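You operate a simulated robot arm through the tools that you are given. There is no shell and no other tool. Be economical: measure what you need, move in short steps, check, and stop when the job is done.

The job below is to be done with a simulated two-armed robot. You get a single attempt, and the scene is never put back.

## Task
Lock the holder without a nut in the fixture and fit the white collet.
Fine: fixture lever tight before the collet goes in.

It is judged by the outcome, as a careful person would: the job done as asked, and still so three seconds after it is handed in. It fails if anything else is knocked over, pushed out of place, dropped, spilled or broken.

## Robot
Two 7-joint arms with fingered hands on one trunk, on a base that drives. Base frame: it is fixed to the floor where the robot stands at the start and does not move with it; the origin is under the middle of the robot, x ahead of it, y to its left, z up. Readings come in m, degrees, newtons and seconds.
The left shoulder is at the start at [0.07, 0.132, 1.217], the right one opposite. With the tool pointing down near the work surface each hand reaches from about 0.1 to 0.6 m from the robot's upright axis, wherever it stands, measured 20 degrees to its own side. Places, roughly: collet seat [0.5, -0.1, 0.9]; fixture lever [0.5, -0.5, 1]; fixture nose [0.5, -0.7, 0.9]; fork lever [0.6, -1.3, 0.9]. Payload 2.3 kg a hand.
The TCP of each hand is the grasp point between the finger pads, 0.025 m short of the fingertips. In the tool frame z runs along the fingers and y along their closing line. Largest opening 0.088 m; the body of the gripper starts 0.029 m behind the TCP. The gripper is a hand of 3 fingers: y runs from the thumb to the fingers, the wrist lies at [-0.013, -0.097, -0.162] in the tool frame, and closing takes about 1.5 s.
Orientation is that of the tool frame in the base frame, as a unit quaternion [w, x, y, z]. With the fingers straight down and the wrist toward the robot, the tool's x, y and z point along [0, 1, 0], [1, 0, 0] and [0, 0, -1] of the base frame.

## Interface
- The arms move only by the tool drive_tool. It takes "left_steps", "right_steps" or both (then of equal length, played together; a hand with none holds still); each is a list of rows, each a list of 6 numbers: the shift along the tool's x, y, z in m, then the turn, a rotation vector about the tool's x, y, z in degrees. In form: [[tx, ty, tz, ax, ay, az], ...]. A call has 1 to 20 rows; each row shifts and turns the commanded pose from where the row before left it, along the tool's axes as they then stand. "left_jaw" and "right_jaw" are, for a hand that has rows, the gripper command, from -1 (shut) to 1 (fully open), values between in proportion, set as the call begins (left out, the last holds). Each row takes 0.2 s and may step no farther than 0.05 m and 8.6 degrees from the row before; otherwise, or with a gripper value out of range, the whole call is refused. A pose out of reach is approached as far as the arm can. The call stops where the force on the tool passes 40 N (or 10 N more than at its start, if that is more) or the arm is blocked; 0.2 s more then pass. Each finger travels about 0.108 m/s and halts on what it meets, pressing with about 32 N; the grip force reading is that of the motor and also rises with nothing between the fingers. The clock runs only during rows and for 0.2 s after the last one: add rows that do not move to give the fingers time. It gives the time, the measured TCP pose, the force on the tool (base axes), the opening and the grip force at its end, in the units of the frame above (readings bear some noise), with the torque about the TCP (base axes, N m) and any sound that the robot's microphone picked up.
- Cameras (640 x 400 px; columns grow to the right, rows downward): "scene" is now at [0.1187, -0.0427, 1.5206]; the picture's right is [-0.53, -0.85, 0.00], its down [-0.61, 0.38, -0.69] and it looks along [0.59, -0.37, -0.72] (base axes); focal length 278 px, centre (320, 200). "left" rides on the left gripper at [-0.058, -0.085, -0.099] in its tool frame; the picture's right is [-0.67, -0.35, 0.66], its down [0.69, -0.63, 0.37] and it looks along [0.28, 0.69, 0.66] (tool axes); focal length 261 px, centre (320, 200). "right" rides on the right gripper at [0.058, -0.085, -0.099] in its tool frame; the picture's right is [-0.67, 0.35, -0.66], its down [-0.69, -0.63, 0.37] and it looks along [-0.29, 0.69, 0.66] (tool axes); focal length 261 px, centre (320, 200). There is no depth. A picture from a camera that has moved, and an enlarged one, comes with that camera's place and axes in the base frame and with its lens.
- camera(camera): a new picture of that camera. It takes no simulated time.
- raise_lower(by): slides the trunk up (or, below 0, down) by that many m; the arms and the scene camera ride with it, the base frame stays. It gives what a move gives, with no picture.
- drive_base(legs): drives the robot by 1 to 6 legs, each [ahead, left, turn to the left] in m, m and degrees, along the robot's own axes; the way and the turn of a leg run together, so that a leg with both is an arc; at most 1.5 m and 180 degrees a leg. The arms and the cameras ride along, it lands a little off, and it stops where it bumps. It gives what a move gives.
- move_fingers(index, middle, thumb_bend, thumb_turn, hand): sets how far each is bent, from 0 (flat) to 1 (curled in); at 0.3 the hand is open as for a grip, at 0.7 the pads meet at the TCP. One left out holds its place. A second passes; each finger stops where it meets its share of the squeeze, and holds until it gets a number again. A gripper value or a shape takes the hand back. It gives what a move gives, with no picture; readings hold the bend of each and the force on the fingers (four entries, about 0 where the hand has none), thumb and palm. thumb_turn goes from beside the hand (0) to across from the fingers (1), as for a grip.
- preshape(shape, hand): the hand has 3 fingers and takes this shape, open, in about a second: jaw (thumb against the fingers, like two jaws); tri (thumb and two fingers); tip (a fingertip pinch); poke (one finger out to press); point (the index stretched); flat (the hand flat); cup (the hand cupped); fist (a fist). The gripper value then closes the fingers along that shape, each until it touches; the sizes above hold for jaw. It gives what a move gives, with no picture.
- pan_tilt(pan, tilt): turns the head with the scene camera to pan (to the left, within 86 degrees either way) and tilt (down, from -29 to 69), counted from straight ahead of the robot. It gives what a move gives.
- close_up(camera, box): a new picture of the part [left, top, right, bottom] of that camera's present view, enlarged. It takes no simulated time.
- job_done(): hands the job in; it is judged then, once.

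Work in short steps. Places have to be worked out from the pictures, the camera data and where the tool is seen: move nearer, look again, correct. Check each grasp and each placing, and mend what went wrong. You have 120 turns and 92 pictures in all, those below and enlarged ones among them. Open the grippers and draw the arms clear of the work before you hand the job in, unless the task says otherwise; then end with one line.

The tools are called as a command line: name --argument value ..., lists and objects as JSON in quotes. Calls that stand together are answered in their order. drive_tool: Moves the arms, as the interface text tells. Its arguments: {"type":"object","properties":{"left_steps":{"type":"array","items":{"type":"array","items":{"type":"number"}}},"left_jaw":{"type":"number"},"right_steps":{"type":"array","items":{"type":"array","items":{"type":"number"}}},"right_jaw":{"type":"number"}},"required":[]} The other tools are called the same way: raise_lower (by) slides the trunk up or down; preshape (shape, hand) gives the hand a shape; move_fingers (index, middle, thumb_bend, thumb_turn, hand) moves the fingers one by one; drive_base (legs) drives the base; pan_tilt (pan, tilt) turns the head that bears the scene camera; camera (camera) takes a picture; close_up (camera, box) takes an enlarged picture of a part of a camera's view; job_done () hands the job in.

At the start:

```text
clock: 0.0
left_eef_pos: [0.3625, -0.0344, 1.2874]
left_ee_rot: [0.0, 0.707, 0.707, 0.0]
left_contact_force: [0.5, -0.1, -0.5]
left_wrist_torque: [0.02, 0.02, 0.01]
left_opening: 0.0876
left_grip_force: 0.1
left_shape: jaw
left_bend: [0.3, 0.3, 0.3, 0.98]
left_finger forces: [0.1, 0.1, 0.1, 0.0, 0.0, 0.0]
right_eef_pos: [0.2464, -0.3814, 1.2384]
right_ee_rot: [-0.001, 0.707, 0.707, -0.001]
right_contact_force: [-0.3, -0.2, -0.3]
right_wrist_torque: [-0.02, -0.02, -0.04]
right_opening: 0.0877
right_grip_force: 0.0
right_shape: jaw
right_bend: [0.3, 0.3, 0.3, 0.98]
right_finger forces: [0.0, 0.1, 0.0, 0.1, 0.1, 0.1]
trunk travel left (down, up): [-0.775, 0.065]
robot x, y, heading: [-0.0012, -0.002, 0.1]
head pan, tilt: [-31.8, 46.1]
```

scene: 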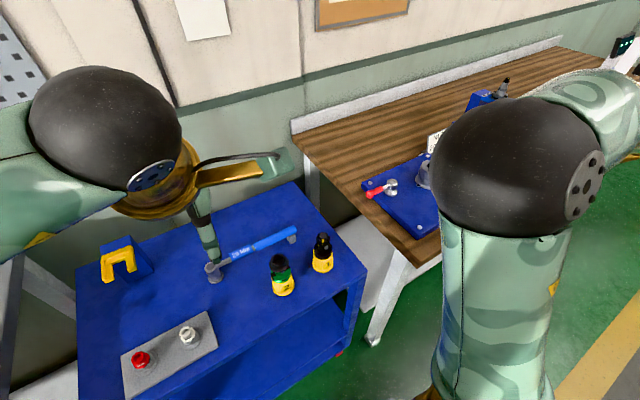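
right: 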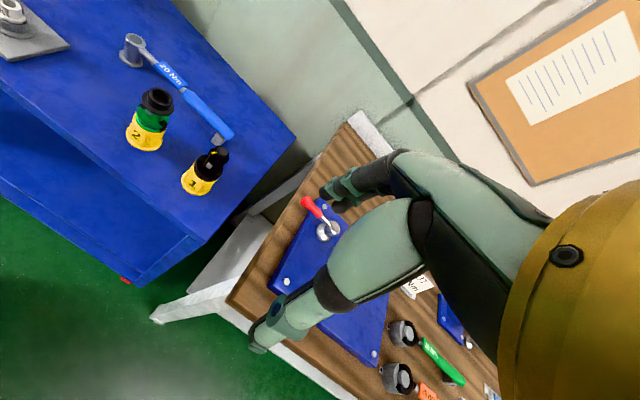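
left: 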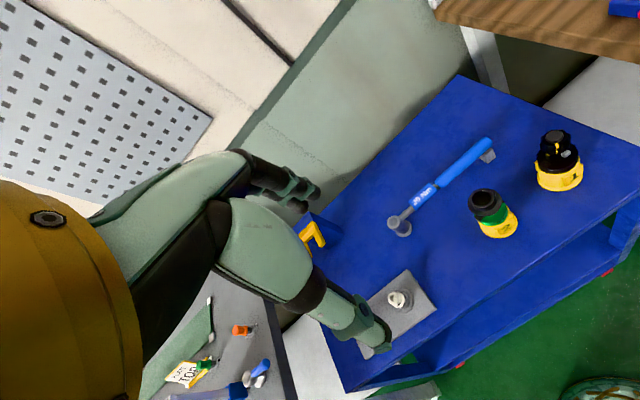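

The pictures show a cart with two collets, two holders (1 and 2) and a wrench, with a bench holding the fixture to the right. I enlarge the holders and the fixture.

close_up --camera "scene" --box '[240, 210, 360, 310]'

close_up --camera "left" --box '[340, 110, 600, 330]'

close_up --camera "right" --box '[240, 170, 500, 400]'

```text
4.00 times, centred on (300, 260) of scene
camera zoom: at [0.1187, -0.0427, 1.5206], right [-0.53, -0.85, 0.0], down [-0.61, 0.38, -0.69], along [0.59, -0.37, -0.72], focal length 1114 px, centre (400, -40)
```

zoom: 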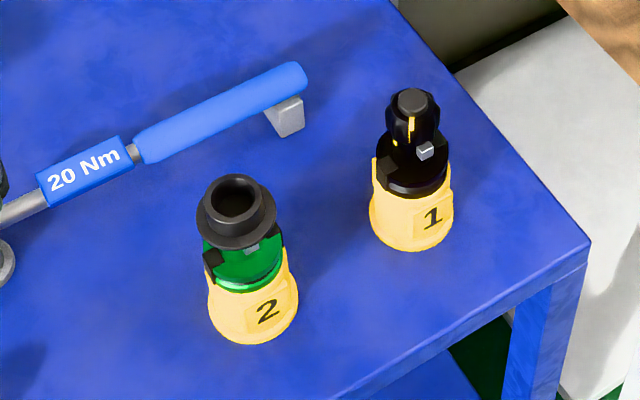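

```text
1.82 times, centred on (470, 220) of left
camera zoom: at [0.2779, -0.0919, 1.3862], right [-0.35, -0.67, -0.66], down [-0.63, 0.69, -0.37], along [0.69, 0.28, -0.66], focal length 474 px, centre (47, 164)
```

zoom: 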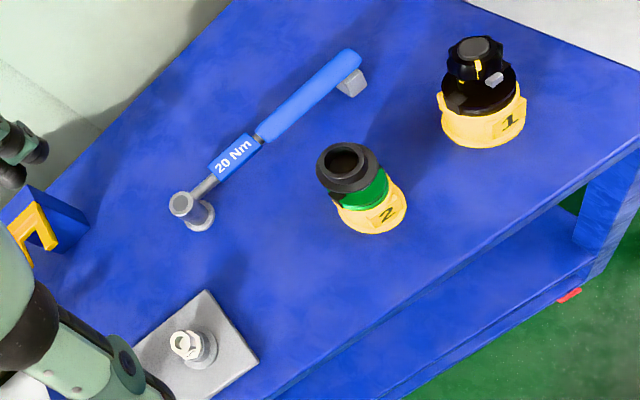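

```text
1.74 times, centred on (370, 285) of right
camera zoom: at [0.1618, -0.3234, 1.3371], right [0.35, -0.67, 0.66], down [-0.63, -0.69, -0.37], along [0.69, -0.29, -0.66], focal length 453 px, centre (233, 52)
```

zoom: 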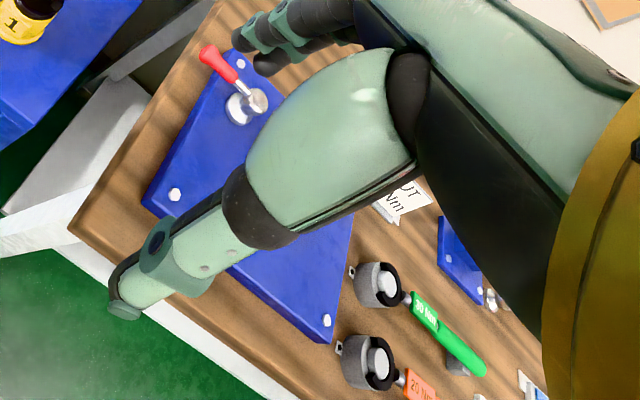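

Holder 2 shows an open bore and holder 1 has something on top. I turn the head to see the bench past the arm.

pan_tilt --pan -65 --tilt 35

camera --camera "scene"

close_up --camera "right" --box '[80, 20, 260, 220]'

```text
clock: 1.0
left_eef_pos: [0.3627, -0.0327, 1.2882]
left_ee_rot: [0.0, 0.707, 0.707, 0.001]
left_contact_force: [1.0, 0.0, 0.3]
left_wrist_torque: [0.02, -0.02, 0.0]
left_opening: 0.0874
left_grip_force: 0.0
left_shape: jaw
left_bend: [0.3, 0.3, 0.3, 0.98]
left_finger forces: [0.0, 0.0, 0.1, 0.0, 0.1, 0.0]
right_eef_pos: [0.2466, -0.3808, 1.2368]
right_ee_rot: [-0.001, 0.707, 0.707, -0.001]
right_contact_force: [0.2, -0.4, 0.3]
right_wrist_torque: [0.03, 0.01, 0.01]
right_opening: 0.0879
right_grip_force: 0.0
right_shape: jaw
right_bend: [0.3, 0.3, 0.3, 0.98]
right_finger forces: [0.0, 0.0, 0.0, 0.1, 0.0, 0.1]
trunk travel left (down, up): [-0.775, 0.065]
robot x, y, heading: [0.0008, -0.0017, -0.1]
head pan, tilt: [-65.0, 35.0]
```

```text
85 pictures are left
camera scene: at [0.0875, -0.0801, 1.5369], right [-0.91, -0.42, 0.0], down [-0.24, 0.52, -0.82], along [0.35, -0.74, -0.57], focal length 278 px, centre (320, 200)
```

scene: 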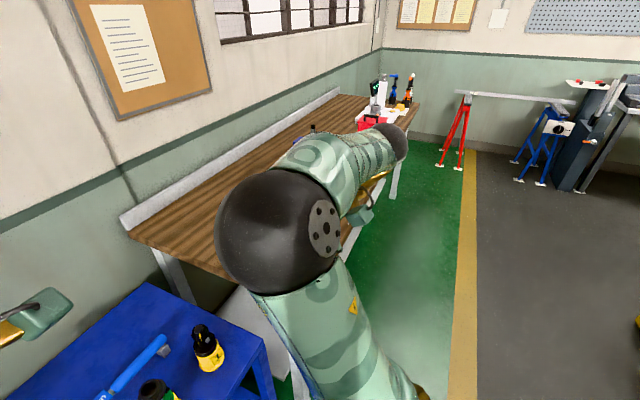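

```text
2.00 times, centred on (170, 120) of right
camera zoom: at [0.1617, -0.3234, 1.3371], right [0.35, -0.67, 0.66], down [-0.63, -0.69, -0.37], along [0.69, -0.29, -0.66], focal length 521 px, centre (620, 360)
```

zoom: 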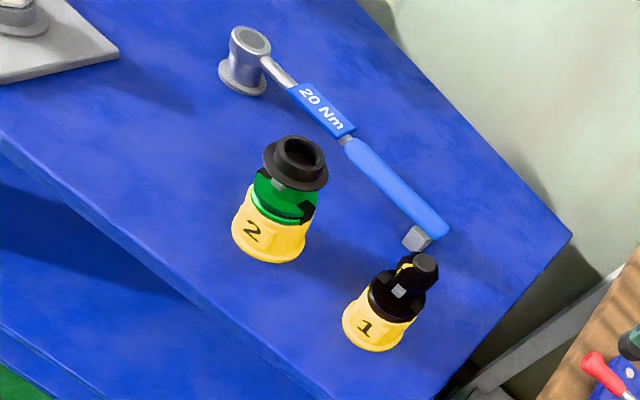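

The bench runs along -y with open floor beside it. I strafe 0.45 m right so the fixture comes in front of me, then look.

drive_base --legs '[[0, -0.45, 0]]'

pan_tilt --pan -15 --tilt 45

camera --camera "scene"

camera --camera "left"

camera --camera "right"

```text
clock: 3.7
left_eef_pos: [0.3647, -0.4734, 1.2883]
left_ee_rot: [0.001, 0.705, 0.709, -0.001]
left_contact_force: [-0.6, -0.1, 0.1]
left_wrist_torque: [0.0, 0.03, -0.04]
left_opening: 0.0875
left_grip_force: 0.0
left_shape: jaw
left_bend: [0.3, 0.3, 0.3, 0.98]
left_finger forces: [0.1, 0.0, 0.0, 0.1, 0.0, 0.0]
right_eef_pos: [0.2518, -0.8219, 1.2377]
right_ee_rot: [0.0, 0.705, 0.709, -0.001]
right_contact_force: [-0.2, -0.5, -0.2]
right_wrist_torque: [-0.01, 0.0, 0.03]
right_opening: 0.0877
right_grip_force: 0.0
right_shape: jaw
right_bend: [0.3, 0.3, 0.3, 0.98]
right_finger forces: [0.0, 0.0, 0.1, 0.1, 0.0, 0.1]
trunk travel left (down, up): [-0.775, 0.065]
robot x, y, heading: [-0.0008, -0.4428, 0.3]
head pan, tilt: [-65.0, 35.0]
```

```text
clock: 4.9
left_eef_pos: [0.3639, -0.4768, 1.2882]
left_ee_rot: [0.001, 0.704, 0.71, 0.0]
left_contact_force: [-0.2, -0.6, 0.3]
left_wrist_torque: [0.03, -0.03, 0.0]
left_opening: 0.0876
left_grip_force: 0.1
left_shape: jaw
left_bend: [0.3, 0.3, 0.3, 0.98]
left_finger forces: [0.1, 0.0, 0.0, 0.0, 0.1, 0.1]
right_eef_pos: [0.2499, -0.8213, 1.2377]
right_ee_rot: [-0.001, 0.705, 0.709, 0.0]
right_contact_force: [0.1, 0.1, 0.3]
right_wrist_torque: [0.0, -0.04, 0.01]
right_opening: 0.0875
right_grip_force: 0.0
right_shape: jaw
right_bend: [0.3, 0.3, 0.3, 0.98]
right_finger forces: [0.1, 0.1, 0.1, 0.0, 0.0, 0.0]
trunk travel left (down, up): [-0.775, 0.065]
robot x, y, heading: [0.0043, -0.4423, 0.4]
head pan, tilt: [-15.0, 45.0]
```

```text
83 pictures are left
camera scene: at [0.1304, -0.4645, 1.5222], right [-0.25, -0.97, 0.0], down [-0.68, 0.18, -0.71], along [0.68, -0.18, -0.71], focal length 278 px, centre (320, 200)
```

scene: 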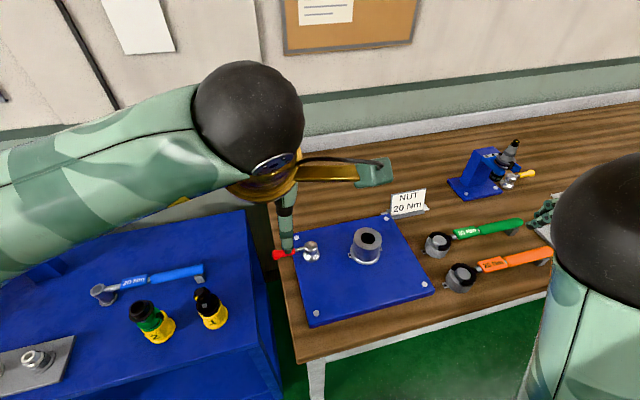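

```text
82 pictures are left
camera left: at [0.2801, -0.5339, 1.3863], right [-0.34, -0.67, -0.66], down [-0.63, 0.68, -0.37], along [0.69, 0.29, -0.66], focal length 261 px, centre (320, 200)
```

left: 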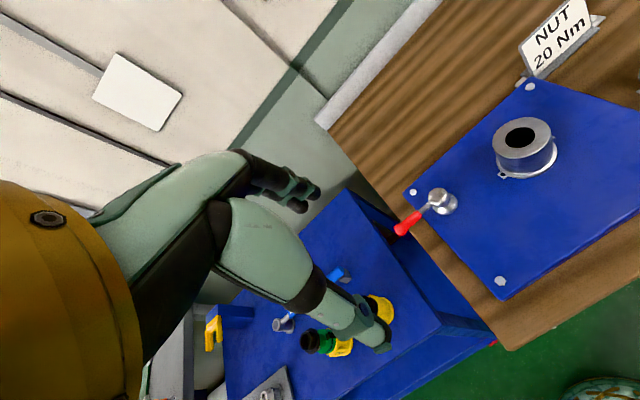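

```text
81 pictures are left
camera right: at [0.1657, -0.7662, 1.3372], right [0.35, -0.67, 0.66], down [-0.62, -0.69, -0.37], along [0.7, -0.28, -0.66], focal length 261 px, centre (320, 200)
```

right: 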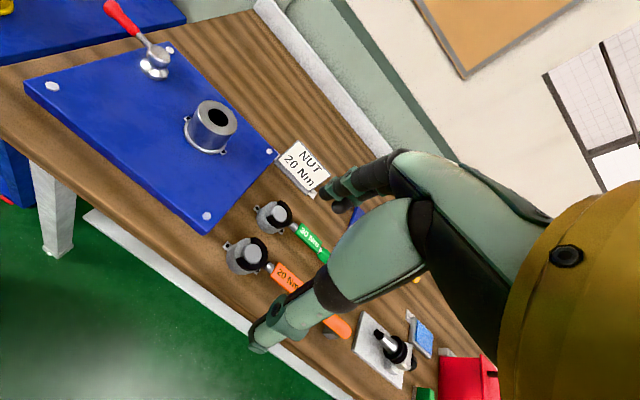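

Now the fixture is visible: a cup on a blue plate with a red lever, and another fork-type stand to the right. I enlarge the parts.

close_up --camera "scene" --box '[260, 180, 450, 330]'

close_up --camera "scene" --box '[440, 130, 560, 210]'

close_up --camera "right" --box '[80, 0, 280, 160]'

close_up --camera "scene" --box '[110, 270, 250, 360]'

```text
2.67 times, centred on (355, 255) of scene
camera zoom: at [0.1304, -0.4645, 1.5222], right [-0.25, -0.97, 0.0], down [-0.68, 0.18, -0.71], along [0.68, -0.18, -0.71], focal length 743 px, centre (227, 53)
```

zoom: 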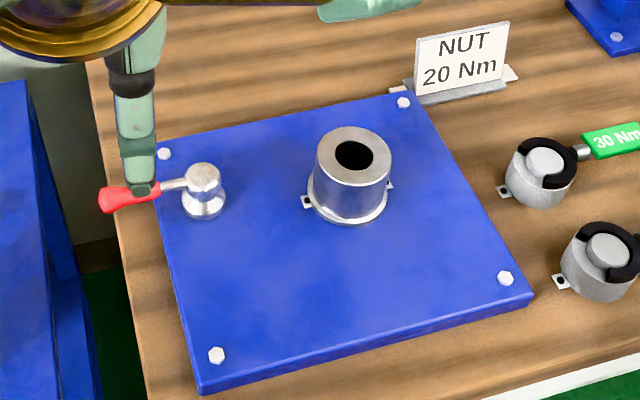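

```text
5.00 times, centred on (500, 170) of scene
camera zoom: at [0.1304, -0.4645, 1.5222], right [-0.25, -0.97, 0.0], down [-0.68, 0.18, -0.71], along [0.68, -0.18, -0.71], focal length 1392 px, centre (-580, 350)
```

zoom: 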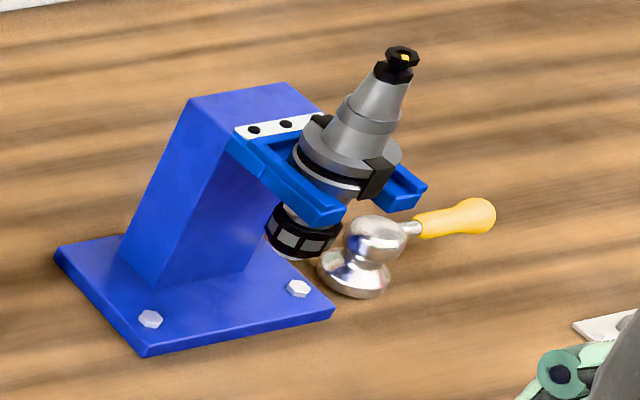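

```text
2.50 times, centred on (180, 80) of right
camera zoom: at [0.1657, -0.7662, 1.3372], right [0.35, -0.67, 0.66], down [-0.62, -0.69, -0.37], along [0.7, -0.28, -0.66], focal length 652 px, centre (670, 500)
```

zoom: 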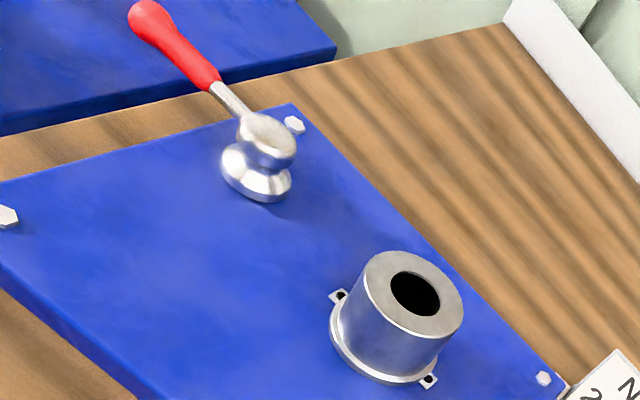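

```text
4.44 times, centred on (180, 315) of scene
camera zoom: at [0.1304, -0.4645, 1.5222], right [-0.25, -0.97, 0.0], down [-0.68, 0.18, -0.71], along [0.68, -0.18, -0.71], focal length 1238 px, centre (942, -311)
```

zoom: 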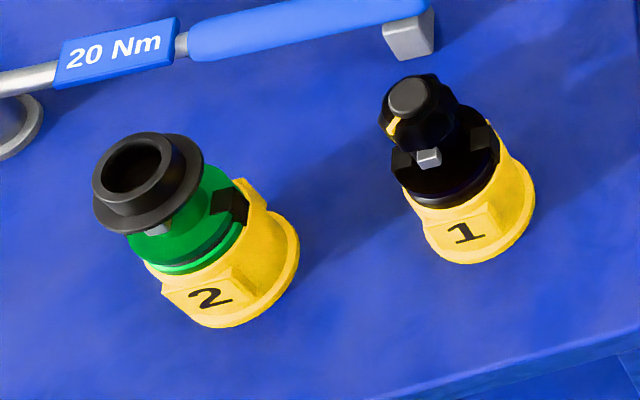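

Holder 2 (open bore, no nut) is the one; I triangulate its bore at about (0.477, -0.153, 0.94), the fixture cup top at (0.495, -0.679, 0.983), and the lever hub at (0.522, -0.545) with its handle pointing +y. I drive back to take the holder with the right hand and the collet with the left.

drive_base --legs '[[0, 0.45, 0]]'

pan_tilt --pan 0 --tilt 55

camera --camera "scene"

```text
clock: 7.5
left_eef_pos: [0.363, -0.0384, 1.2874]
left_ee_rot: [-0.001, 0.709, 0.705, 0.001]
left_contact_force: [0.4, -0.2, -0.3]
left_wrist_torque: [0.0, -0.04, -0.03]
left_opening: 0.0876
left_grip_force: 0.1
left_shape: jaw
left_bend: [0.3, 0.3, 0.3, 0.98]
left_finger forces: [0.0, 0.0, 0.0, 0.0, 0.0, 0.0]
right_eef_pos: [0.2445, -0.384, 1.2353]
right_ee_rot: [-0.001, 0.709, 0.705, 0.0]
right_contact_force: [0.0, 0.8, -0.5]
right_wrist_torque: [0.0, -0.01, -0.02]
right_opening: 0.0874
right_grip_force: 0.2
right_shape: jaw
right_bend: [0.3, 0.3, 0.3, 0.98]
right_finger forces: [0.0, 0.0, 0.1, 0.0, 0.0, 0.0]
trunk travel left (down, up): [-0.775, 0.065]
robot x, y, heading: [-0.0012, -0.0031, -0.4]
head pan, tilt: [-15.0, 45.0]
```

```text
clock: 8.3
left_eef_pos: [0.3637, -0.0354, 1.287]
left_ee_rot: [0.001, 0.709, 0.705, 0.0]
left_contact_force: [0.2, -0.5, 0.4]
left_wrist_torque: [-0.01, 0.0, 0.0]
left_opening: 0.0876
left_grip_force: 0.0
left_shape: jaw
left_bend: [0.3, 0.3, 0.3, 0.98]
left_finger forces: [0.1, 0.1, 0.0, 0.0, 0.1, 0.1]
right_eef_pos: [0.2451, -0.3819, 1.237]
right_ee_rot: [0.0, 0.71, 0.705, -0.001]
right_contact_force: [0.9, 0.0, 0.5]
right_wrist_torque: [-0.02, 0.0, -0.02]
right_opening: 0.0878
right_grip_force: 0.1
right_shape: jaw
right_bend: [0.3, 0.3, 0.3, 0.98]
right_finger forces: [0.0, 0.0, 0.1, 0.1, 0.0, 0.0]
trunk travel left (down, up): [-0.775, 0.065]
robot x, y, heading: [0.002, -0.0029, -0.5]
head pan, tilt: [0.0, 55.0]
```

```text
76 pictures are left
camera scene: at [0.1233, -0.0009, 1.5088], right [-0.01, -1.0, 0.0], down [-0.82, 0.0, -0.57], along [0.57, 0.0, -0.82], focal length 278 px, centre (320, 200)
```

scene: 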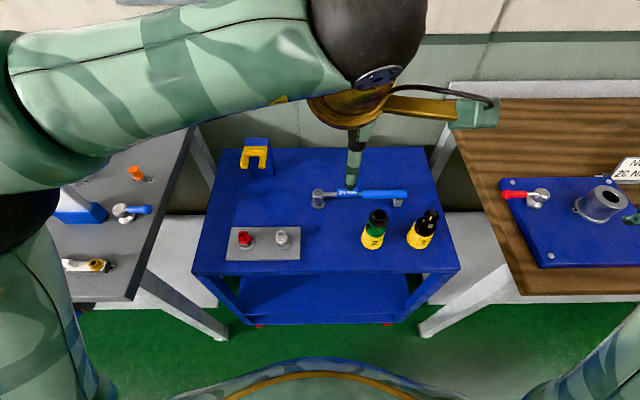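

I move the right hand over holder 2 and the left hand over the white collet (about (0.465, 0.105, 0.83)), both still well above.

drive_tool --right_steps '[[0.028, 0.028, 0.015, 0, 0, 0], [0.028, 0.028, 0.015, 0, 0, 0], [0.028, 0.028, 0.015, 0, 0, 0], [0.028, 0.028, 0.015, 0, 0, 0], [0.028, 0.028, 0.015, 0, 0, 0], [0.028, 0.028, 0.015, 0, 0, 0], [0.028, 0.028, 0.015, 0, 0, 0], [0.028, 0.026, 0.015, 0, 0, 0]]' --left_steps '[[0.0175, 0.01, 0.0175, 0, 0, 0], [0.0175, 0.01, 0.0175, 0, 0, 0], [0.0175, 0.01, 0.0175, 0, 0, 0], [0.0175, 0.01, 0.0175, 0, 0, 0], [0.0175, 0.01, 0.0175, 0, 0, 0], [0.0175, 0.01, 0.0175, 0, 0, 0], [0.0175, 0.01, 0.0175, 0, 0, 0], [0.0175, 0.01, 0.0175, 0, 0, 0]]'

camera --camera "right"

camera --camera "left"

camera --camera "scene"

```text
clock: 10.1
left_eef_pos: [0.4453, 0.106, 1.149]
left_ee_rot: [0.001, 0.709, 0.706, -0.001]
left_contact_force: [-0.2, 0.3, 0.3]
left_wrist_torque: [0.0, 0.0, -0.03]
left_opening: 0.0875
left_grip_force: 0.0
left_shape: jaw
left_bend: [0.3, 0.3, 0.3, 0.98]
left_finger forces: [0.0, 0.0, 0.0, 0.0, 0.0, 0.1]
right_eef_pos: [0.4735, -0.1576, 1.1201]
right_ee_rot: [-0.004, 0.713, 0.701, 0.012]
right_contact_force: [0.8, 0.8, -0.6]
right_wrist_torque: [0.0, -0.01, -0.01]
right_opening: 0.0876
right_grip_force: 0.1
right_shape: jaw
right_bend: [0.3, 0.3, 0.3, 0.98]
right_finger forces: [0.1, 0.1, 0.1, 0.0, 0.0, 0.0]
trunk travel left (down, up): [-0.775, 0.065]
robot x, y, heading: [0.0008, 0.0022, -0.5]
head pan, tilt: [0.0, 55.0]
```

```text
75 pictures are left
camera right: at [0.3887, -0.1007, 1.2218], right [0.33, -0.69, 0.64], down [-0.64, -0.67, -0.39], along [0.7, -0.28, -0.66], focal length 261 px, centre (320, 200)
```

right: 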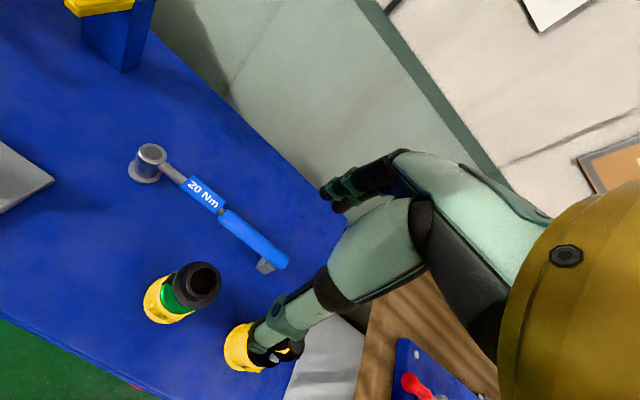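

```text
74 pictures are left
camera left: at [0.3606, 0.0471, 1.2464], right [-0.35, -0.67, -0.65], down [-0.63, 0.69, -0.37], along [0.69, 0.28, -0.66], focal length 261 px, centre (320, 200)
```

left: 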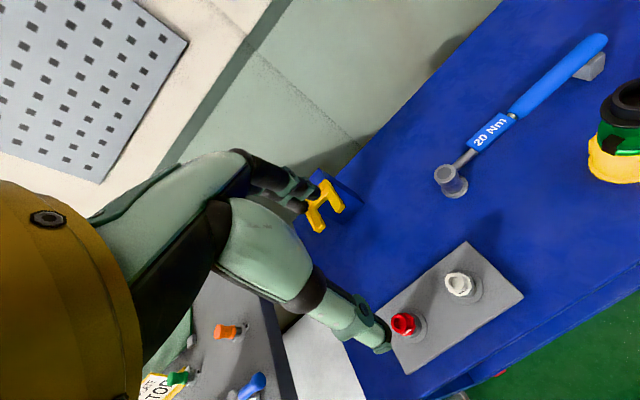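

```text
73 pictures are left
camera scene: at [0.1257, 0.0009, 1.5085], right [0.0, -1.0, 0.0], down [-0.82, 0.0, -0.57], along [0.57, 0.0, -0.82], focal length 278 px, centre (320, 200)
```

scene: 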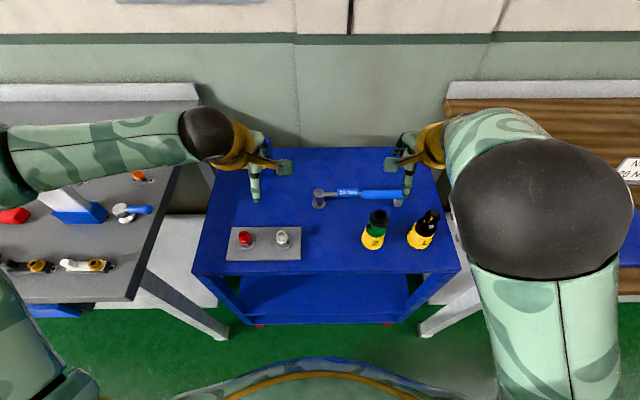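

Both hands are well placed. I enlarge holder 2 and the white collet.

close_up --camera "right" --box '[120, 240, 240, 340]'

close_up --camera "scene" --box '[350, 190, 450, 260]'

close_up --camera "left" --box '[370, 230, 530, 380]'

```text
4.00 times, centred on (180, 290) of right
camera zoom: at [0.3887, -0.1007, 1.2218], right [0.33, -0.69, 0.64], down [-0.64, -0.67, -0.39], along [0.7, -0.28, -0.66], focal length 1043 px, centre (880, -160)
```

zoom: 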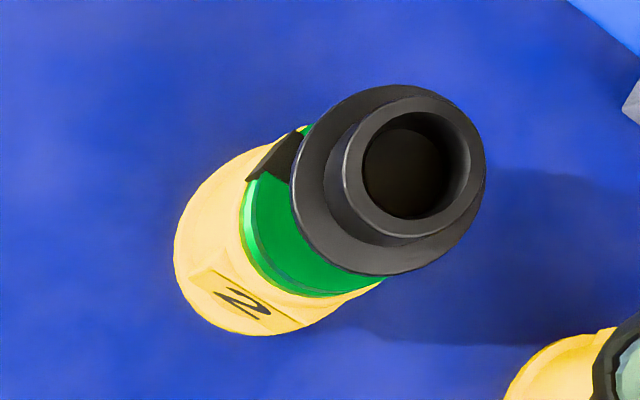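

```text
5.71 times, centred on (400, 225) of scene
camera zoom: at [0.1257, 0.0009, 1.5085], right [0.0, -1.0, 0.0], down [-0.82, 0.0, -0.57], along [0.57, 0.0, -0.82], focal length 1591 px, centre (-137, 57)
```

zoom: 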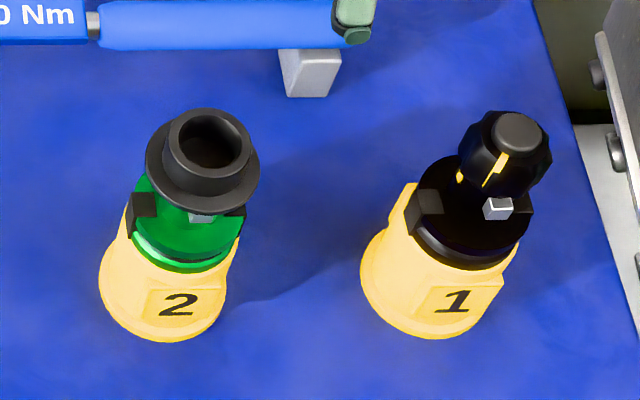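

```text
2.67 times, centred on (450, 305) of left
camera zoom: at [0.3606, 0.0471, 1.2464], right [-0.35, -0.67, -0.65], down [-0.63, 0.69, -0.37], along [0.69, 0.28, -0.66], focal length 695 px, centre (-27, -80)
```

zoom: 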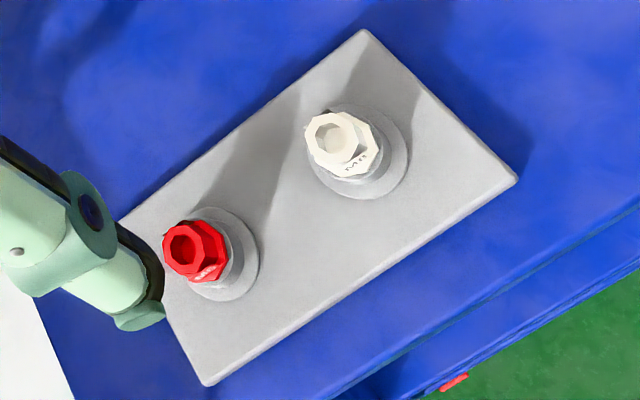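

Holder 2's ring is about 48 mm wide at z≈0.925, with green body below. I descend the right hand to just above it, and the left toward the collet, then look again.

drive_tool --right_steps '[[0.0015, 0.001, 0.031, 0, 0, 0], [0.0015, 0.001, 0.031, 0, 0, 0], [0.0015, 0.001, 0.031, 0, 0, 0], [0.001, 0.001, 0.031, 0, 0, 0], [0.001, 0, 0.031, 0, 0, 0], [0, 0, 0, 0, 0, 0]]' --left_steps '[[-0.002, 0.006, 0.04, 0, 0, 0], [-0.002, 0.006, 0.04, 0, 0, 0], [-0.002, 0.006, 0.04, 0, 0, 0], [-0.002, 0.006, 0.04, 0, 0, 0], [0, 0.004, 0.04, 0, 0, 0], [0, 0, 0, 0, 0, 0]]'

camera --camera "right"

camera --camera "left"

close_up --camera "scene" --box '[220, 130, 460, 280]'

```text
clock: 11.5
left_eef_pos: [0.4705, 0.0934, 0.9496]
left_ee_rot: [0.0, 0.709, 0.705, 0.0]
left_contact_force: [-0.4, 0.3, 0.4]
left_wrist_torque: [0.03, 0.0, 0.02]
left_opening: 0.0878
left_grip_force: 0.1
left_shape: jaw
left_bend: [0.3, 0.3, 0.3, 0.98]
left_finger forces: [0.1, 0.1, 0.0, 0.1, 0.1, 0.1]
right_eef_pos: [0.4717, -0.1538, 0.9626]
right_ee_rot: [0.001, 0.709, 0.706, 0.0]
right_contact_force: [-0.7, -0.1, 0.3]
right_wrist_torque: [-0.01, 0.01, -0.01]
right_opening: 0.0877
right_grip_force: 0.0
right_shape: jaw
right_bend: [0.3, 0.3, 0.3, 0.98]
right_finger forces: [0.1, 0.0, 0.1, 0.0, 0.0, 0.0]
trunk travel left (down, up): [-0.775, 0.065]
robot x, y, heading: [-0.0007, -0.0009, -0.3]
head pan, tilt: [0.0, 55.0]
```

```text
69 pictures are left
camera right: at [0.3868, -0.0952, 1.0619], right [0.35, -0.67, 0.66], down [-0.63, -0.68, -0.36], along [0.69, -0.29, -0.66], focal length 261 px, centre (320, 200)
```

right: 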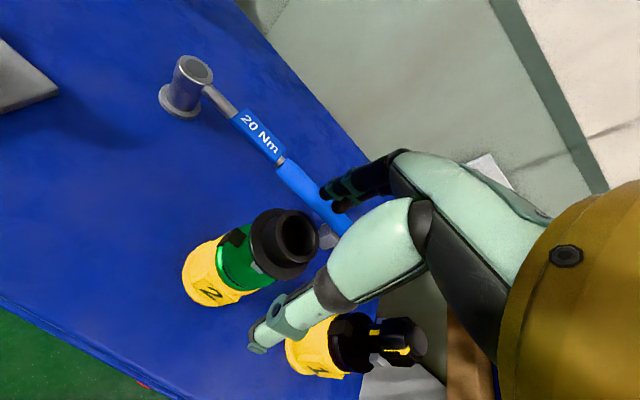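

```text
68 pictures are left
camera left: at [0.3869, 0.036, 1.0479], right [-0.35, -0.67, -0.66], down [-0.63, 0.69, -0.37], along [0.7, 0.28, -0.66], focal length 261 px, centre (320, 200)
```

left: 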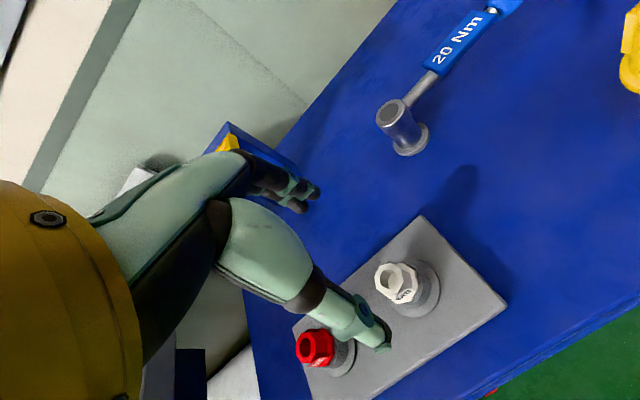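

```text
2.67 times, centred on (340, 205) of scene
camera zoom: at [0.1227, -0.0007, 1.5088], right [-0.01, -1.0, 0.0], down [-0.82, 0.0, -0.57], along [0.57, 0.0, -0.82], focal length 743 px, centre (267, 187)
```

zoom: 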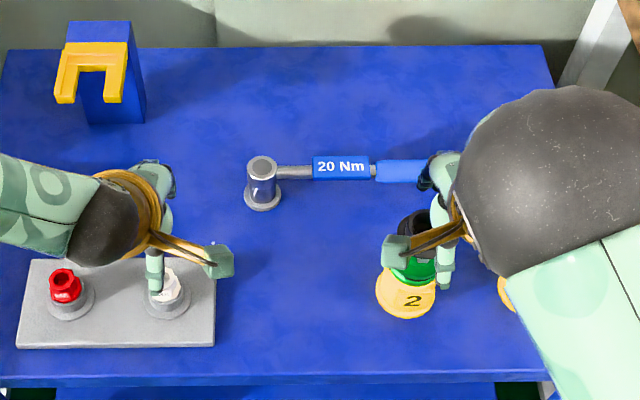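

Readings put the TCP 4–6 mm from the bore axis (≈(0.477, -0.150)). I correct, lower to ring height (TCP z 0.922) and close the right hand while the left holds.

drive_tool --right_steps '[[0.002, 0.003, 0.01, 0, 0, 0], [0.002, 0.002, 0.01, 0, 0, 0], [0, 0, 0.01, 0, 0, 0], [0, 0, 0.01, 0, 0, 0], [0, 0, 0, 0, 0, 0]]'

camera --camera "right"

```text
clock: 12.7
left_eef_pos: [0.4719, 0.094, 0.9499]
left_ee_rot: [-0.001, 0.709, 0.705, 0.0]
left_contact_force: [-0.2, 0.1, -0.7]
left_wrist_torque: [0.04, 0.0, 0.01]
left_opening: 0.0877
left_grip_force: 0.2
left_shape: jaw
left_bend: [0.3, 0.3, 0.3, 0.98]
left_finger forces: [0.1, 0.0, 0.0, 0.1, 0.1, 0.0]
right_eef_pos: [0.478, -0.1486, 0.9217]
right_ee_rot: [-0.001, 0.709, 0.705, -0.001]
right_contact_force: [0.0, 0.5, -0.8]
right_wrist_torque: [0.01, -0.01, -0.05]
right_opening: 0.0875
right_grip_force: 0.1
right_shape: jaw
right_bend: [0.3, 0.3, 0.3, 0.98]
right_finger forces: [0.0, 0.0, 0.1, 0.0, 0.0, 0.0]
trunk travel left (down, up): [-0.775, 0.065]
robot x, y, heading: [0.0032, 0.0006, -0.4]
head pan, tilt: [0.0, 55.0]
```

```text
66 pictures are left
camera right: at [0.3933, -0.0904, 1.0215], right [0.35, -0.67, 0.66], down [-0.63, -0.68, -0.37], along [0.69, -0.29, -0.66], focal length 261 px, centre (320, 200)
```

right: 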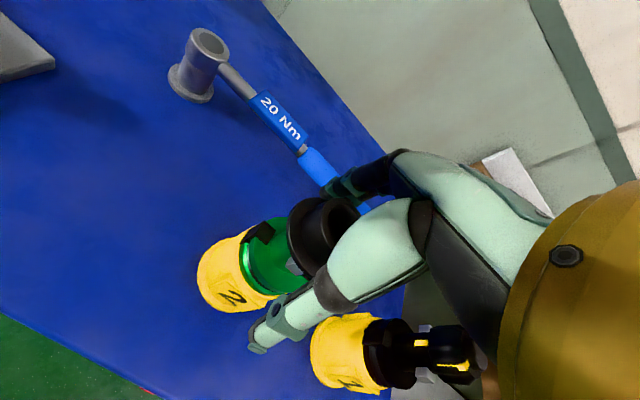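

The ring sits between thumb and fingers, clear of holder 1. I close the right hand.

drive_tool --right_steps '[[0, 0, 0, 0, 0, 0], [0, 0, 0, 0, 0, 0], [0, 0, 0, 0, 0, 0], [0, 0, 0, 0, 0, 0], [0, 0, 0, 0, 0, 0], [0, 0, 0, 0, 0, 0], [0, 0, 0, 0, 0, 0], [0, 0, 0, 0, 0, 0]]' --right_jaw -1

camera --camera "right"

```text
clock: 14.5
left_eef_pos: [0.4723, 0.0925, 0.9485]
left_ee_rot: [-0.001, 0.709, 0.705, 0.0]
left_contact_force: [0.4, 0.5, 0.4]
left_wrist_torque: [0.0, -0.01, -0.01]
left_opening: 0.0878
left_grip_force: 0.0
left_shape: jaw
left_bend: [0.3, 0.3, 0.3, 0.98]
left_finger forces: [0.0, 0.1, 0.0, 0.0, 0.1, 0.1]
right_eef_pos: [0.4787, -0.149, 0.9206]
right_ee_rot: [-0.002, 0.709, 0.706, -0.001]
right_contact_force: [1.6, -1.3, -0.1]
right_wrist_torque: [-0.04, -0.13, -0.02]
right_opening: 0.0302
right_grip_force: 31.7
right_shape: jaw
right_bend: [0.76, 0.53, 0.78, 1.0]
right_finger forces: [20.1, 11.8, 0.0, 0.0, 28.6, 0.0]
trunk travel left (down, up): [-0.775, 0.065]
robot x, y, heading: [0.0022, 0.0072, -0.3]
head pan, tilt: [0.0, 55.0]
```

```text
65 pictures are left
camera right: at [0.3947, -0.091, 1.0209], right [0.35, -0.67, 0.65], down [-0.63, -0.68, -0.36], along [0.69, -0.29, -0.66], focal length 261 px, centre (320, 200)
```

right: 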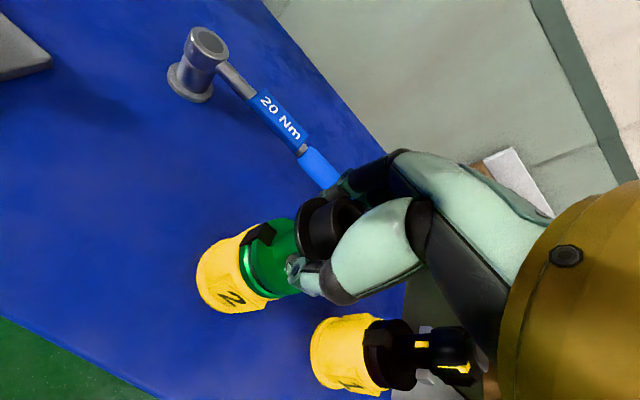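

The hand holds (31.7 N), though the fingers are unevenly bent. I lift a little and check how the holder comes.

drive_tool --right_steps '[[0, 0, -0.01, 0, 0, 0], [0, 0, -0.01, 0, 0, 0], [0, 0, -0.01, 0, 0, 0], [0, 0, 0, 0, 0, 0]]'

camera --camera "right"

close_up --camera "scene" --box '[330, 150, 470, 260]'

```text
clock: 15.5
left_eef_pos: [0.4741, 0.0941, 0.9484]
left_ee_rot: [-0.001, 0.709, 0.705, -0.002]
left_contact_force: [-0.2, -0.1, 0.2]
left_wrist_torque: [-0.02, 0.02, 0.02]
left_opening: 0.0876
left_grip_force: 0.0
left_shape: jaw
left_bend: [0.3, 0.3, 0.3, 0.98]
left_finger forces: [0.0, 0.0, 0.0, 0.0, 0.1, 0.0]
right_eef_pos: [0.479, -0.149, 0.9512]
right_ee_rot: [-0.001, 0.709, 0.706, -0.001]
right_contact_force: [0.3, -1.2, -3.9]
right_wrist_torque: [-0.02, 0.01, 0.01]
right_opening: 0.03
right_grip_force: 31.6
right_shape: jaw
right_bend: [0.76, 0.53, 0.78, 1.0]
right_finger forces: [19.4, 11.2, 0.0, 0.1, 29.4, 0.0]
trunk travel left (down, up): [-0.775, 0.065]
robot x, y, heading: [0.0032, -0.0012, -0.3]
head pan, tilt: [0.0, 55.0]
```

```text
64 pictures are left
camera right: at [0.3945, -0.0905, 1.0517], right [0.35, -0.67, 0.65], down [-0.63, -0.68, -0.36], along [0.69, -0.29, -0.66], focal length 261 px, centre (320, 200)
```

right: 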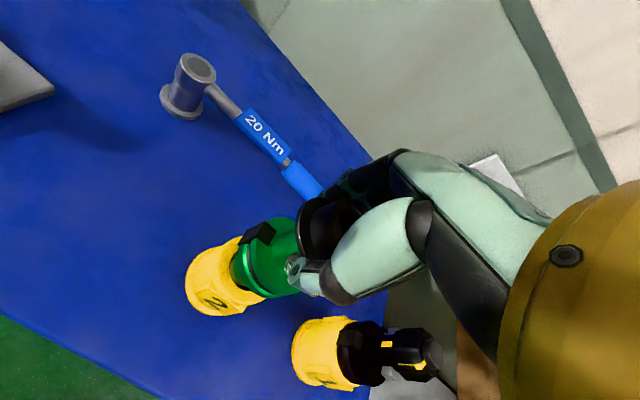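

```text
3.64 times, centred on (400, 205) of scene
camera zoom: at [0.1251, -0.0014, 1.5086], right [0.0, -1.0, 0.0], down [-0.82, 0.0, -0.57], along [0.57, 0.0, -0.82], focal length 1013 px, centre (29, 182)
```

zoom: 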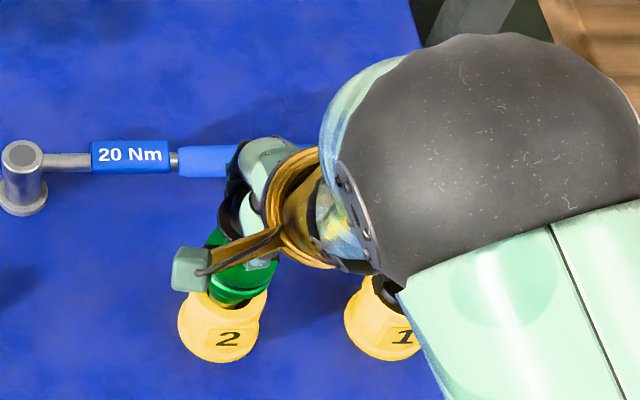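

The holder lifts straight (≈4 N) and the pot stays put. I raise it well clear and check the grip.

drive_tool --right_steps '[[0, 0, -0.015, 0, 0, 0], [0, 0, -0.025, 0, 0, 0], [0, 0, -0.03, 0, 0, 0], [0, 0, -0.03, 0, 0, 0], [0, 0, -0.03, 0, 0, 0], [0, 0, -0.03, 0, 0, 0], [0, 0, -0.03, 0, 0, 0], [0, 0, -0.03, 0, 0, 0], [0, 0, -0.03, 0, 0, 0], [0, 0, 0, 0, 0, 0]]'

camera --camera "scene"

close_up --camera "left" --box '[240, 190, 520, 400]'

```text
clock: 17.7
left_eef_pos: [0.4728, 0.0924, 0.9502]
left_ee_rot: [-0.001, 0.709, 0.705, -0.001]
left_contact_force: [-0.9, 0.5, 0.5]
left_wrist_torque: [0.04, 0.02, 0.0]
left_opening: 0.0875
left_grip_force: 0.1
left_shape: jaw
left_bend: [0.3, 0.3, 0.3, 0.98]
left_finger forces: [0.1, 0.0, 0.0, 0.0, 0.0, 0.0]
right_eef_pos: [0.48, -0.1495, 1.2013]
right_ee_rot: [-0.001, 0.708, 0.706, -0.002]
right_contact_force: [0.4, -1.1, -3.8]
right_wrist_torque: [-0.02, 0.05, -0.01]
right_opening: 0.0297
right_grip_force: 32.1
right_shape: jaw
right_bend: [0.76, 0.53, 0.78, 1.0]
right_finger forces: [18.8, 11.3, 0.0, 0.0, 30.2, 0.0]
trunk travel left (down, up): [-0.775, 0.065]
robot x, y, heading: [-0.0013, 0.0004, -0.2]
head pan, tilt: [0.0, 55.0]
```

```text
62 pictures are left
camera scene: at [0.125, -0.0013, 1.5086], right [-0.01, -1.0, 0.0], down [-0.82, 0.0, -0.57], along [0.57, 0.0, -0.82], focal length 278 px, centre (320, 200)
```

scene: 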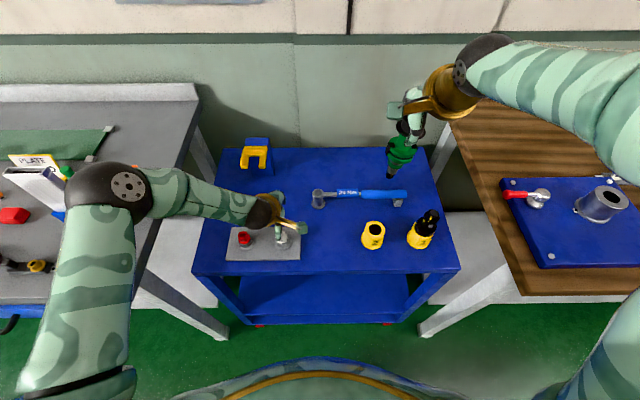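

```text
1.90 times, centred on (380, 295) of left
camera zoom: at [0.3885, 0.0356, 1.0477], right [-0.35, -0.67, -0.66], down [-0.63, 0.69, -0.36], along [0.69, 0.28, -0.66], focal length 496 px, centre (206, 19)
```

zoom: 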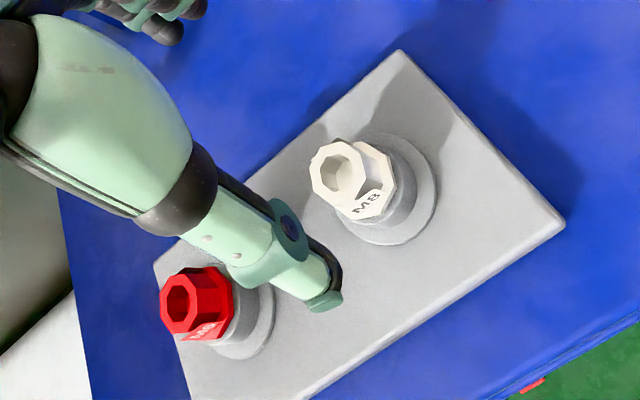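

Holder is up and steady. The white collet head is around (0.475, 0.101), top near z 0.833, on a small seat. I lower the left hand to z≈0.868 and look.

drive_tool --left_steps '[[0.0025, 0.001, 0.02, 0, 0, 0], [0.0025, 0.001, 0.02, 0, 0, 0], [0.002, 0, 0.02, 0, 0, 0], [0, 0, 0.02, 0, 0, 0], [0, 0, 0, 0, 0, 0]]'

close_up --camera "left" --box '[220, 160, 480, 380]'

close_up --camera "scene" --box '[220, 180, 340, 270]'

```text
clock: 18.9
left_eef_pos: [0.4738, 0.1025, 0.8672]
left_ee_rot: [-0.001, 0.709, 0.705, 0.0]
left_contact_force: [0.5, -0.1, 0.7]
left_wrist_torque: [0.01, 0.0, -0.03]
left_opening: 0.0878
left_grip_force: 0.0
left_shape: jaw
left_bend: [0.3, 0.3, 0.3, 0.98]
left_finger forces: [0.0, 0.0, 0.0, 0.1, 0.0, 0.0]
right_eef_pos: [0.4798, -0.15, 1.2001]
right_ee_rot: [-0.001, 0.709, 0.705, -0.001]
right_contact_force: [-0.2, -1.0, -3.1]
right_wrist_torque: [0.01, -0.01, -0.02]
right_opening: 0.0298
right_grip_force: 32.1
right_shape: jaw
right_bend: [0.76, 0.53, 0.78, 1.0]
right_finger forces: [18.7, 11.3, 0.1, 0.0, 30.2, 0.0]
trunk travel left (down, up): [-0.775, 0.065]
robot x, y, heading: [0.0013, 0.0013, -0.3]
head pan, tilt: [0.0, 55.0]
```

```text
1.82 times, centred on (350, 270) of left
camera zoom: at [0.3899, 0.0455, 0.9657], right [-0.35, -0.67, -0.66], down [-0.63, 0.69, -0.36], along [0.69, 0.28, -0.66], focal length 474 px, centre (266, 73)
```

zoom: 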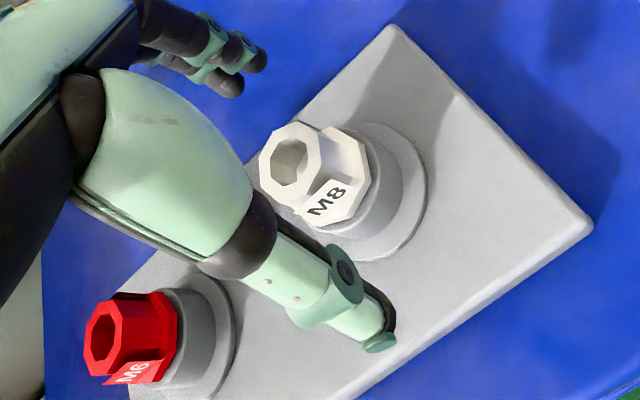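

```text
4.44 times, centred on (280, 225) of scene
camera zoom: at [0.1247, -0.0013, 1.5086], right [-0.01, -1.0, 0.0], down [-0.82, 0.0, -0.57], along [0.57, 0.0, -0.82], focal length 1238 px, centre (498, 89)
```

zoom: 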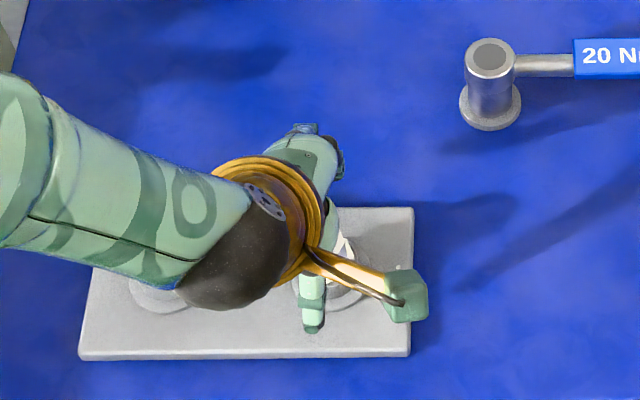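

The collet lines up under the grasp point; its head spans about z 0.828–0.85. I lower 17 mm and close the left hand.

drive_tool --left_steps '[[0, 0, 0.009, 0, 0, 0], [0, 0, 0.008, 0, 0, 0], [0, 0, 0, 0, 0, 0]]'

drive_tool --left_steps '[[0, 0, 0, 0, 0, 0], [0, 0, 0, 0, 0, 0], [0, 0, 0, 0, 0, 0], [0, 0, 0, 0, 0, 0], [0, 0, 0, 0, 0, 0], [0, 0, 0, 0, 0, 0], [0, 0, 0, 0, 0, 0], [0, 0, 0, 0, 0, 0]]' --left_jaw -1

close_up --camera "left" --box '[220, 160, 480, 380]'

```text
clock: 19.7
left_eef_pos: [0.4739, 0.1038, 0.8496]
left_ee_rot: [-0.001, 0.709, 0.705, 0.0]
left_contact_force: [0.6, 0.5, 0.8]
left_wrist_torque: [0.01, 0.01, 0.0]
left_opening: 0.0875
left_grip_force: 0.0
left_shape: jaw
left_bend: [0.3, 0.3, 0.3, 0.98]
left_finger forces: [0.0, 0.1, 0.0, 0.0, 0.1, 0.0]
right_eef_pos: [0.4802, -0.149, 1.2006]
right_ee_rot: [-0.001, 0.709, 0.705, 0.0]
right_contact_force: [0.6, 0.4, -4.4]
right_wrist_torque: [0.0, 0.03, -0.01]
right_opening: 0.0296
right_grip_force: 31.8
right_shape: jaw
right_bend: [0.76, 0.53, 0.78, 1.0]
right_finger forces: [18.7, 11.3, 0.1, 0.0, 30.4, 0.0]
trunk travel left (down, up): [-0.775, 0.065]
robot x, y, heading: [-0.0008, -0.0014, -0.6]
head pan, tilt: [0.0, 55.0]
```

```text
clock: 21.5
left_eef_pos: [0.473, 0.1033, 0.8495]
left_ee_rot: [-0.001, 0.709, 0.705, 0.0]
left_contact_force: [-2.4, 1.7, -0.2]
left_wrist_torque: [-0.02, 0.0, 0.09]
left_opening: 0.0249
left_grip_force: 31.8
left_shape: jaw
left_bend: [0.74, 0.59, 0.73, 1.0]
left_finger forces: [18.9, 9.1, 0.0, 0.1, 29.3, 0.0]
right_eef_pos: [0.4795, -0.15, 1.2011]
right_ee_rot: [-0.001, 0.708, 0.706, 0.0]
right_contact_force: [0.1, -0.7, -3.5]
right_wrist_torque: [-0.05, 0.01, -0.04]
right_opening: 0.03
right_grip_force: 32.2
right_shape: jaw
right_bend: [0.76, 0.53, 0.78, 1.0]
right_finger forces: [18.7, 11.2, 0.0, 0.1, 30.3, 0.1]
trunk travel left (down, up): [-0.775, 0.065]
robot x, y, heading: [0.003, 0.0015, -0.1]
head pan, tilt: [0.0, 55.0]
```

```text
1.82 times, centred on (350, 270) of left
camera zoom: at [0.3893, 0.0458, 0.9491], right [-0.35, -0.67, -0.65], down [-0.63, 0.69, -0.36], along [0.69, 0.28, -0.66], focal length 474 px, centre (266, 73)
```

zoom: 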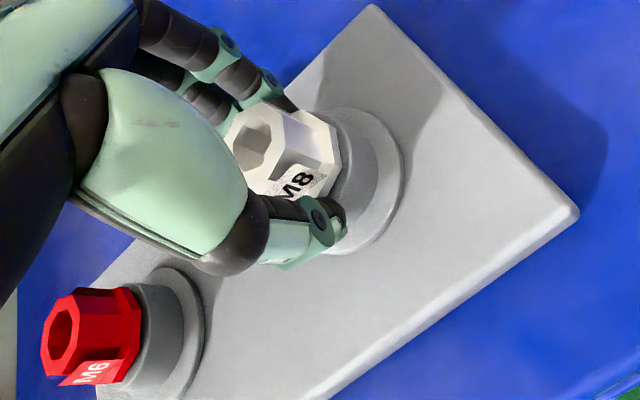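

The collet head is gripped between thumb and fingers. I lift it and check.

drive_tool --left_steps '[[0, 0, -0.01, 0, 0, 0], [0, 0, -0.015, 0, 0, 0], [0, 0, -0.02, 0, 0, 0], [0, 0, -0.03, 0, 0, 0], [0, 0, -0.04, 0, 0, 0], [0, 0, -0.04, 0, 0, 0], [0, 0, -0.04, 0, 0, 0], [0, 0, -0.04, 0, 0, 0], [0, 0, -0.04, 0, 0, 0], [0, 0, -0.04, 0, 0, 0], [0, 0, 0, 0, 0, 0]]'

camera --camera "left"

camera --camera "scene"

```text
clock: 23.9
left_eef_pos: [0.4746, 0.1028, 1.1634]
left_ee_rot: [-0.001, 0.709, 0.705, -0.001]
left_contact_force: [-1.5, -0.2, -0.2]
left_wrist_torque: [0.02, -0.01, 0.01]
left_opening: 0.0198
left_grip_force: 32.4
left_shape: jaw
left_bend: [0.74, 0.73, 0.78, 1.0]
left_finger forces: [19.0, 6.5, 0.1, 0.1, 21.6, 0.1]
right_eef_pos: [0.4801, -0.1504, 1.2009]
right_ee_rot: [0.0, 0.709, 0.705, -0.001]
right_contact_force: [0.5, -0.1, -5.1]
right_wrist_torque: [-0.03, 0.01, 0.0]
right_opening: 0.0297
right_grip_force: 31.9
right_shape: jaw
right_bend: [0.76, 0.53, 0.78, 1.0]
right_finger forces: [18.7, 11.1, 0.1, 0.0, 30.3, 0.1]
trunk travel left (down, up): [-0.775, 0.065]
robot x, y, heading: [0.0026, -0.0016, -0.1]
head pan, tilt: [0.0, 55.0]
```

```text
57 pictures are left
camera left: at [0.39, 0.0447, 1.2622], right [-0.35, -0.67, -0.66], down [-0.63, 0.69, -0.36], along [0.69, 0.28, -0.66], focal length 261 px, centre (320, 200)
```

left: 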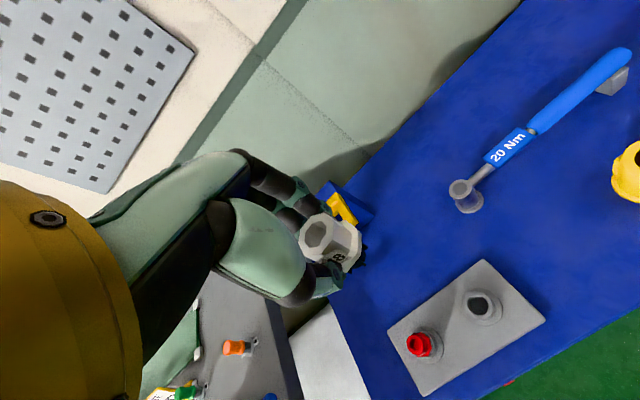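

```text
56 pictures are left
camera scene: at [0.125, -0.0013, 1.5086], right [0.0, -1.0, 0.0], down [-0.82, 0.0, -0.57], along [0.57, 0.0, -0.82], focal length 278 px, centre (320, 200)
```

scene: 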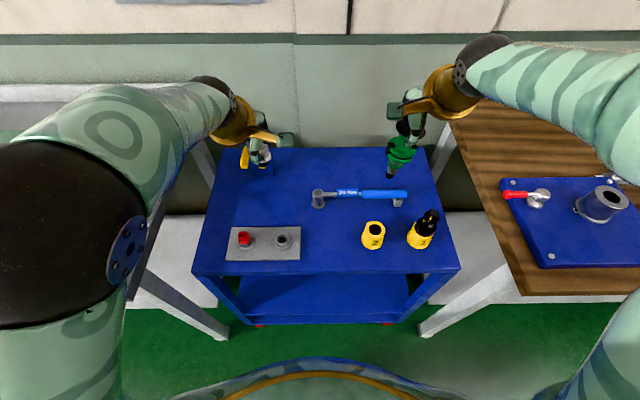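

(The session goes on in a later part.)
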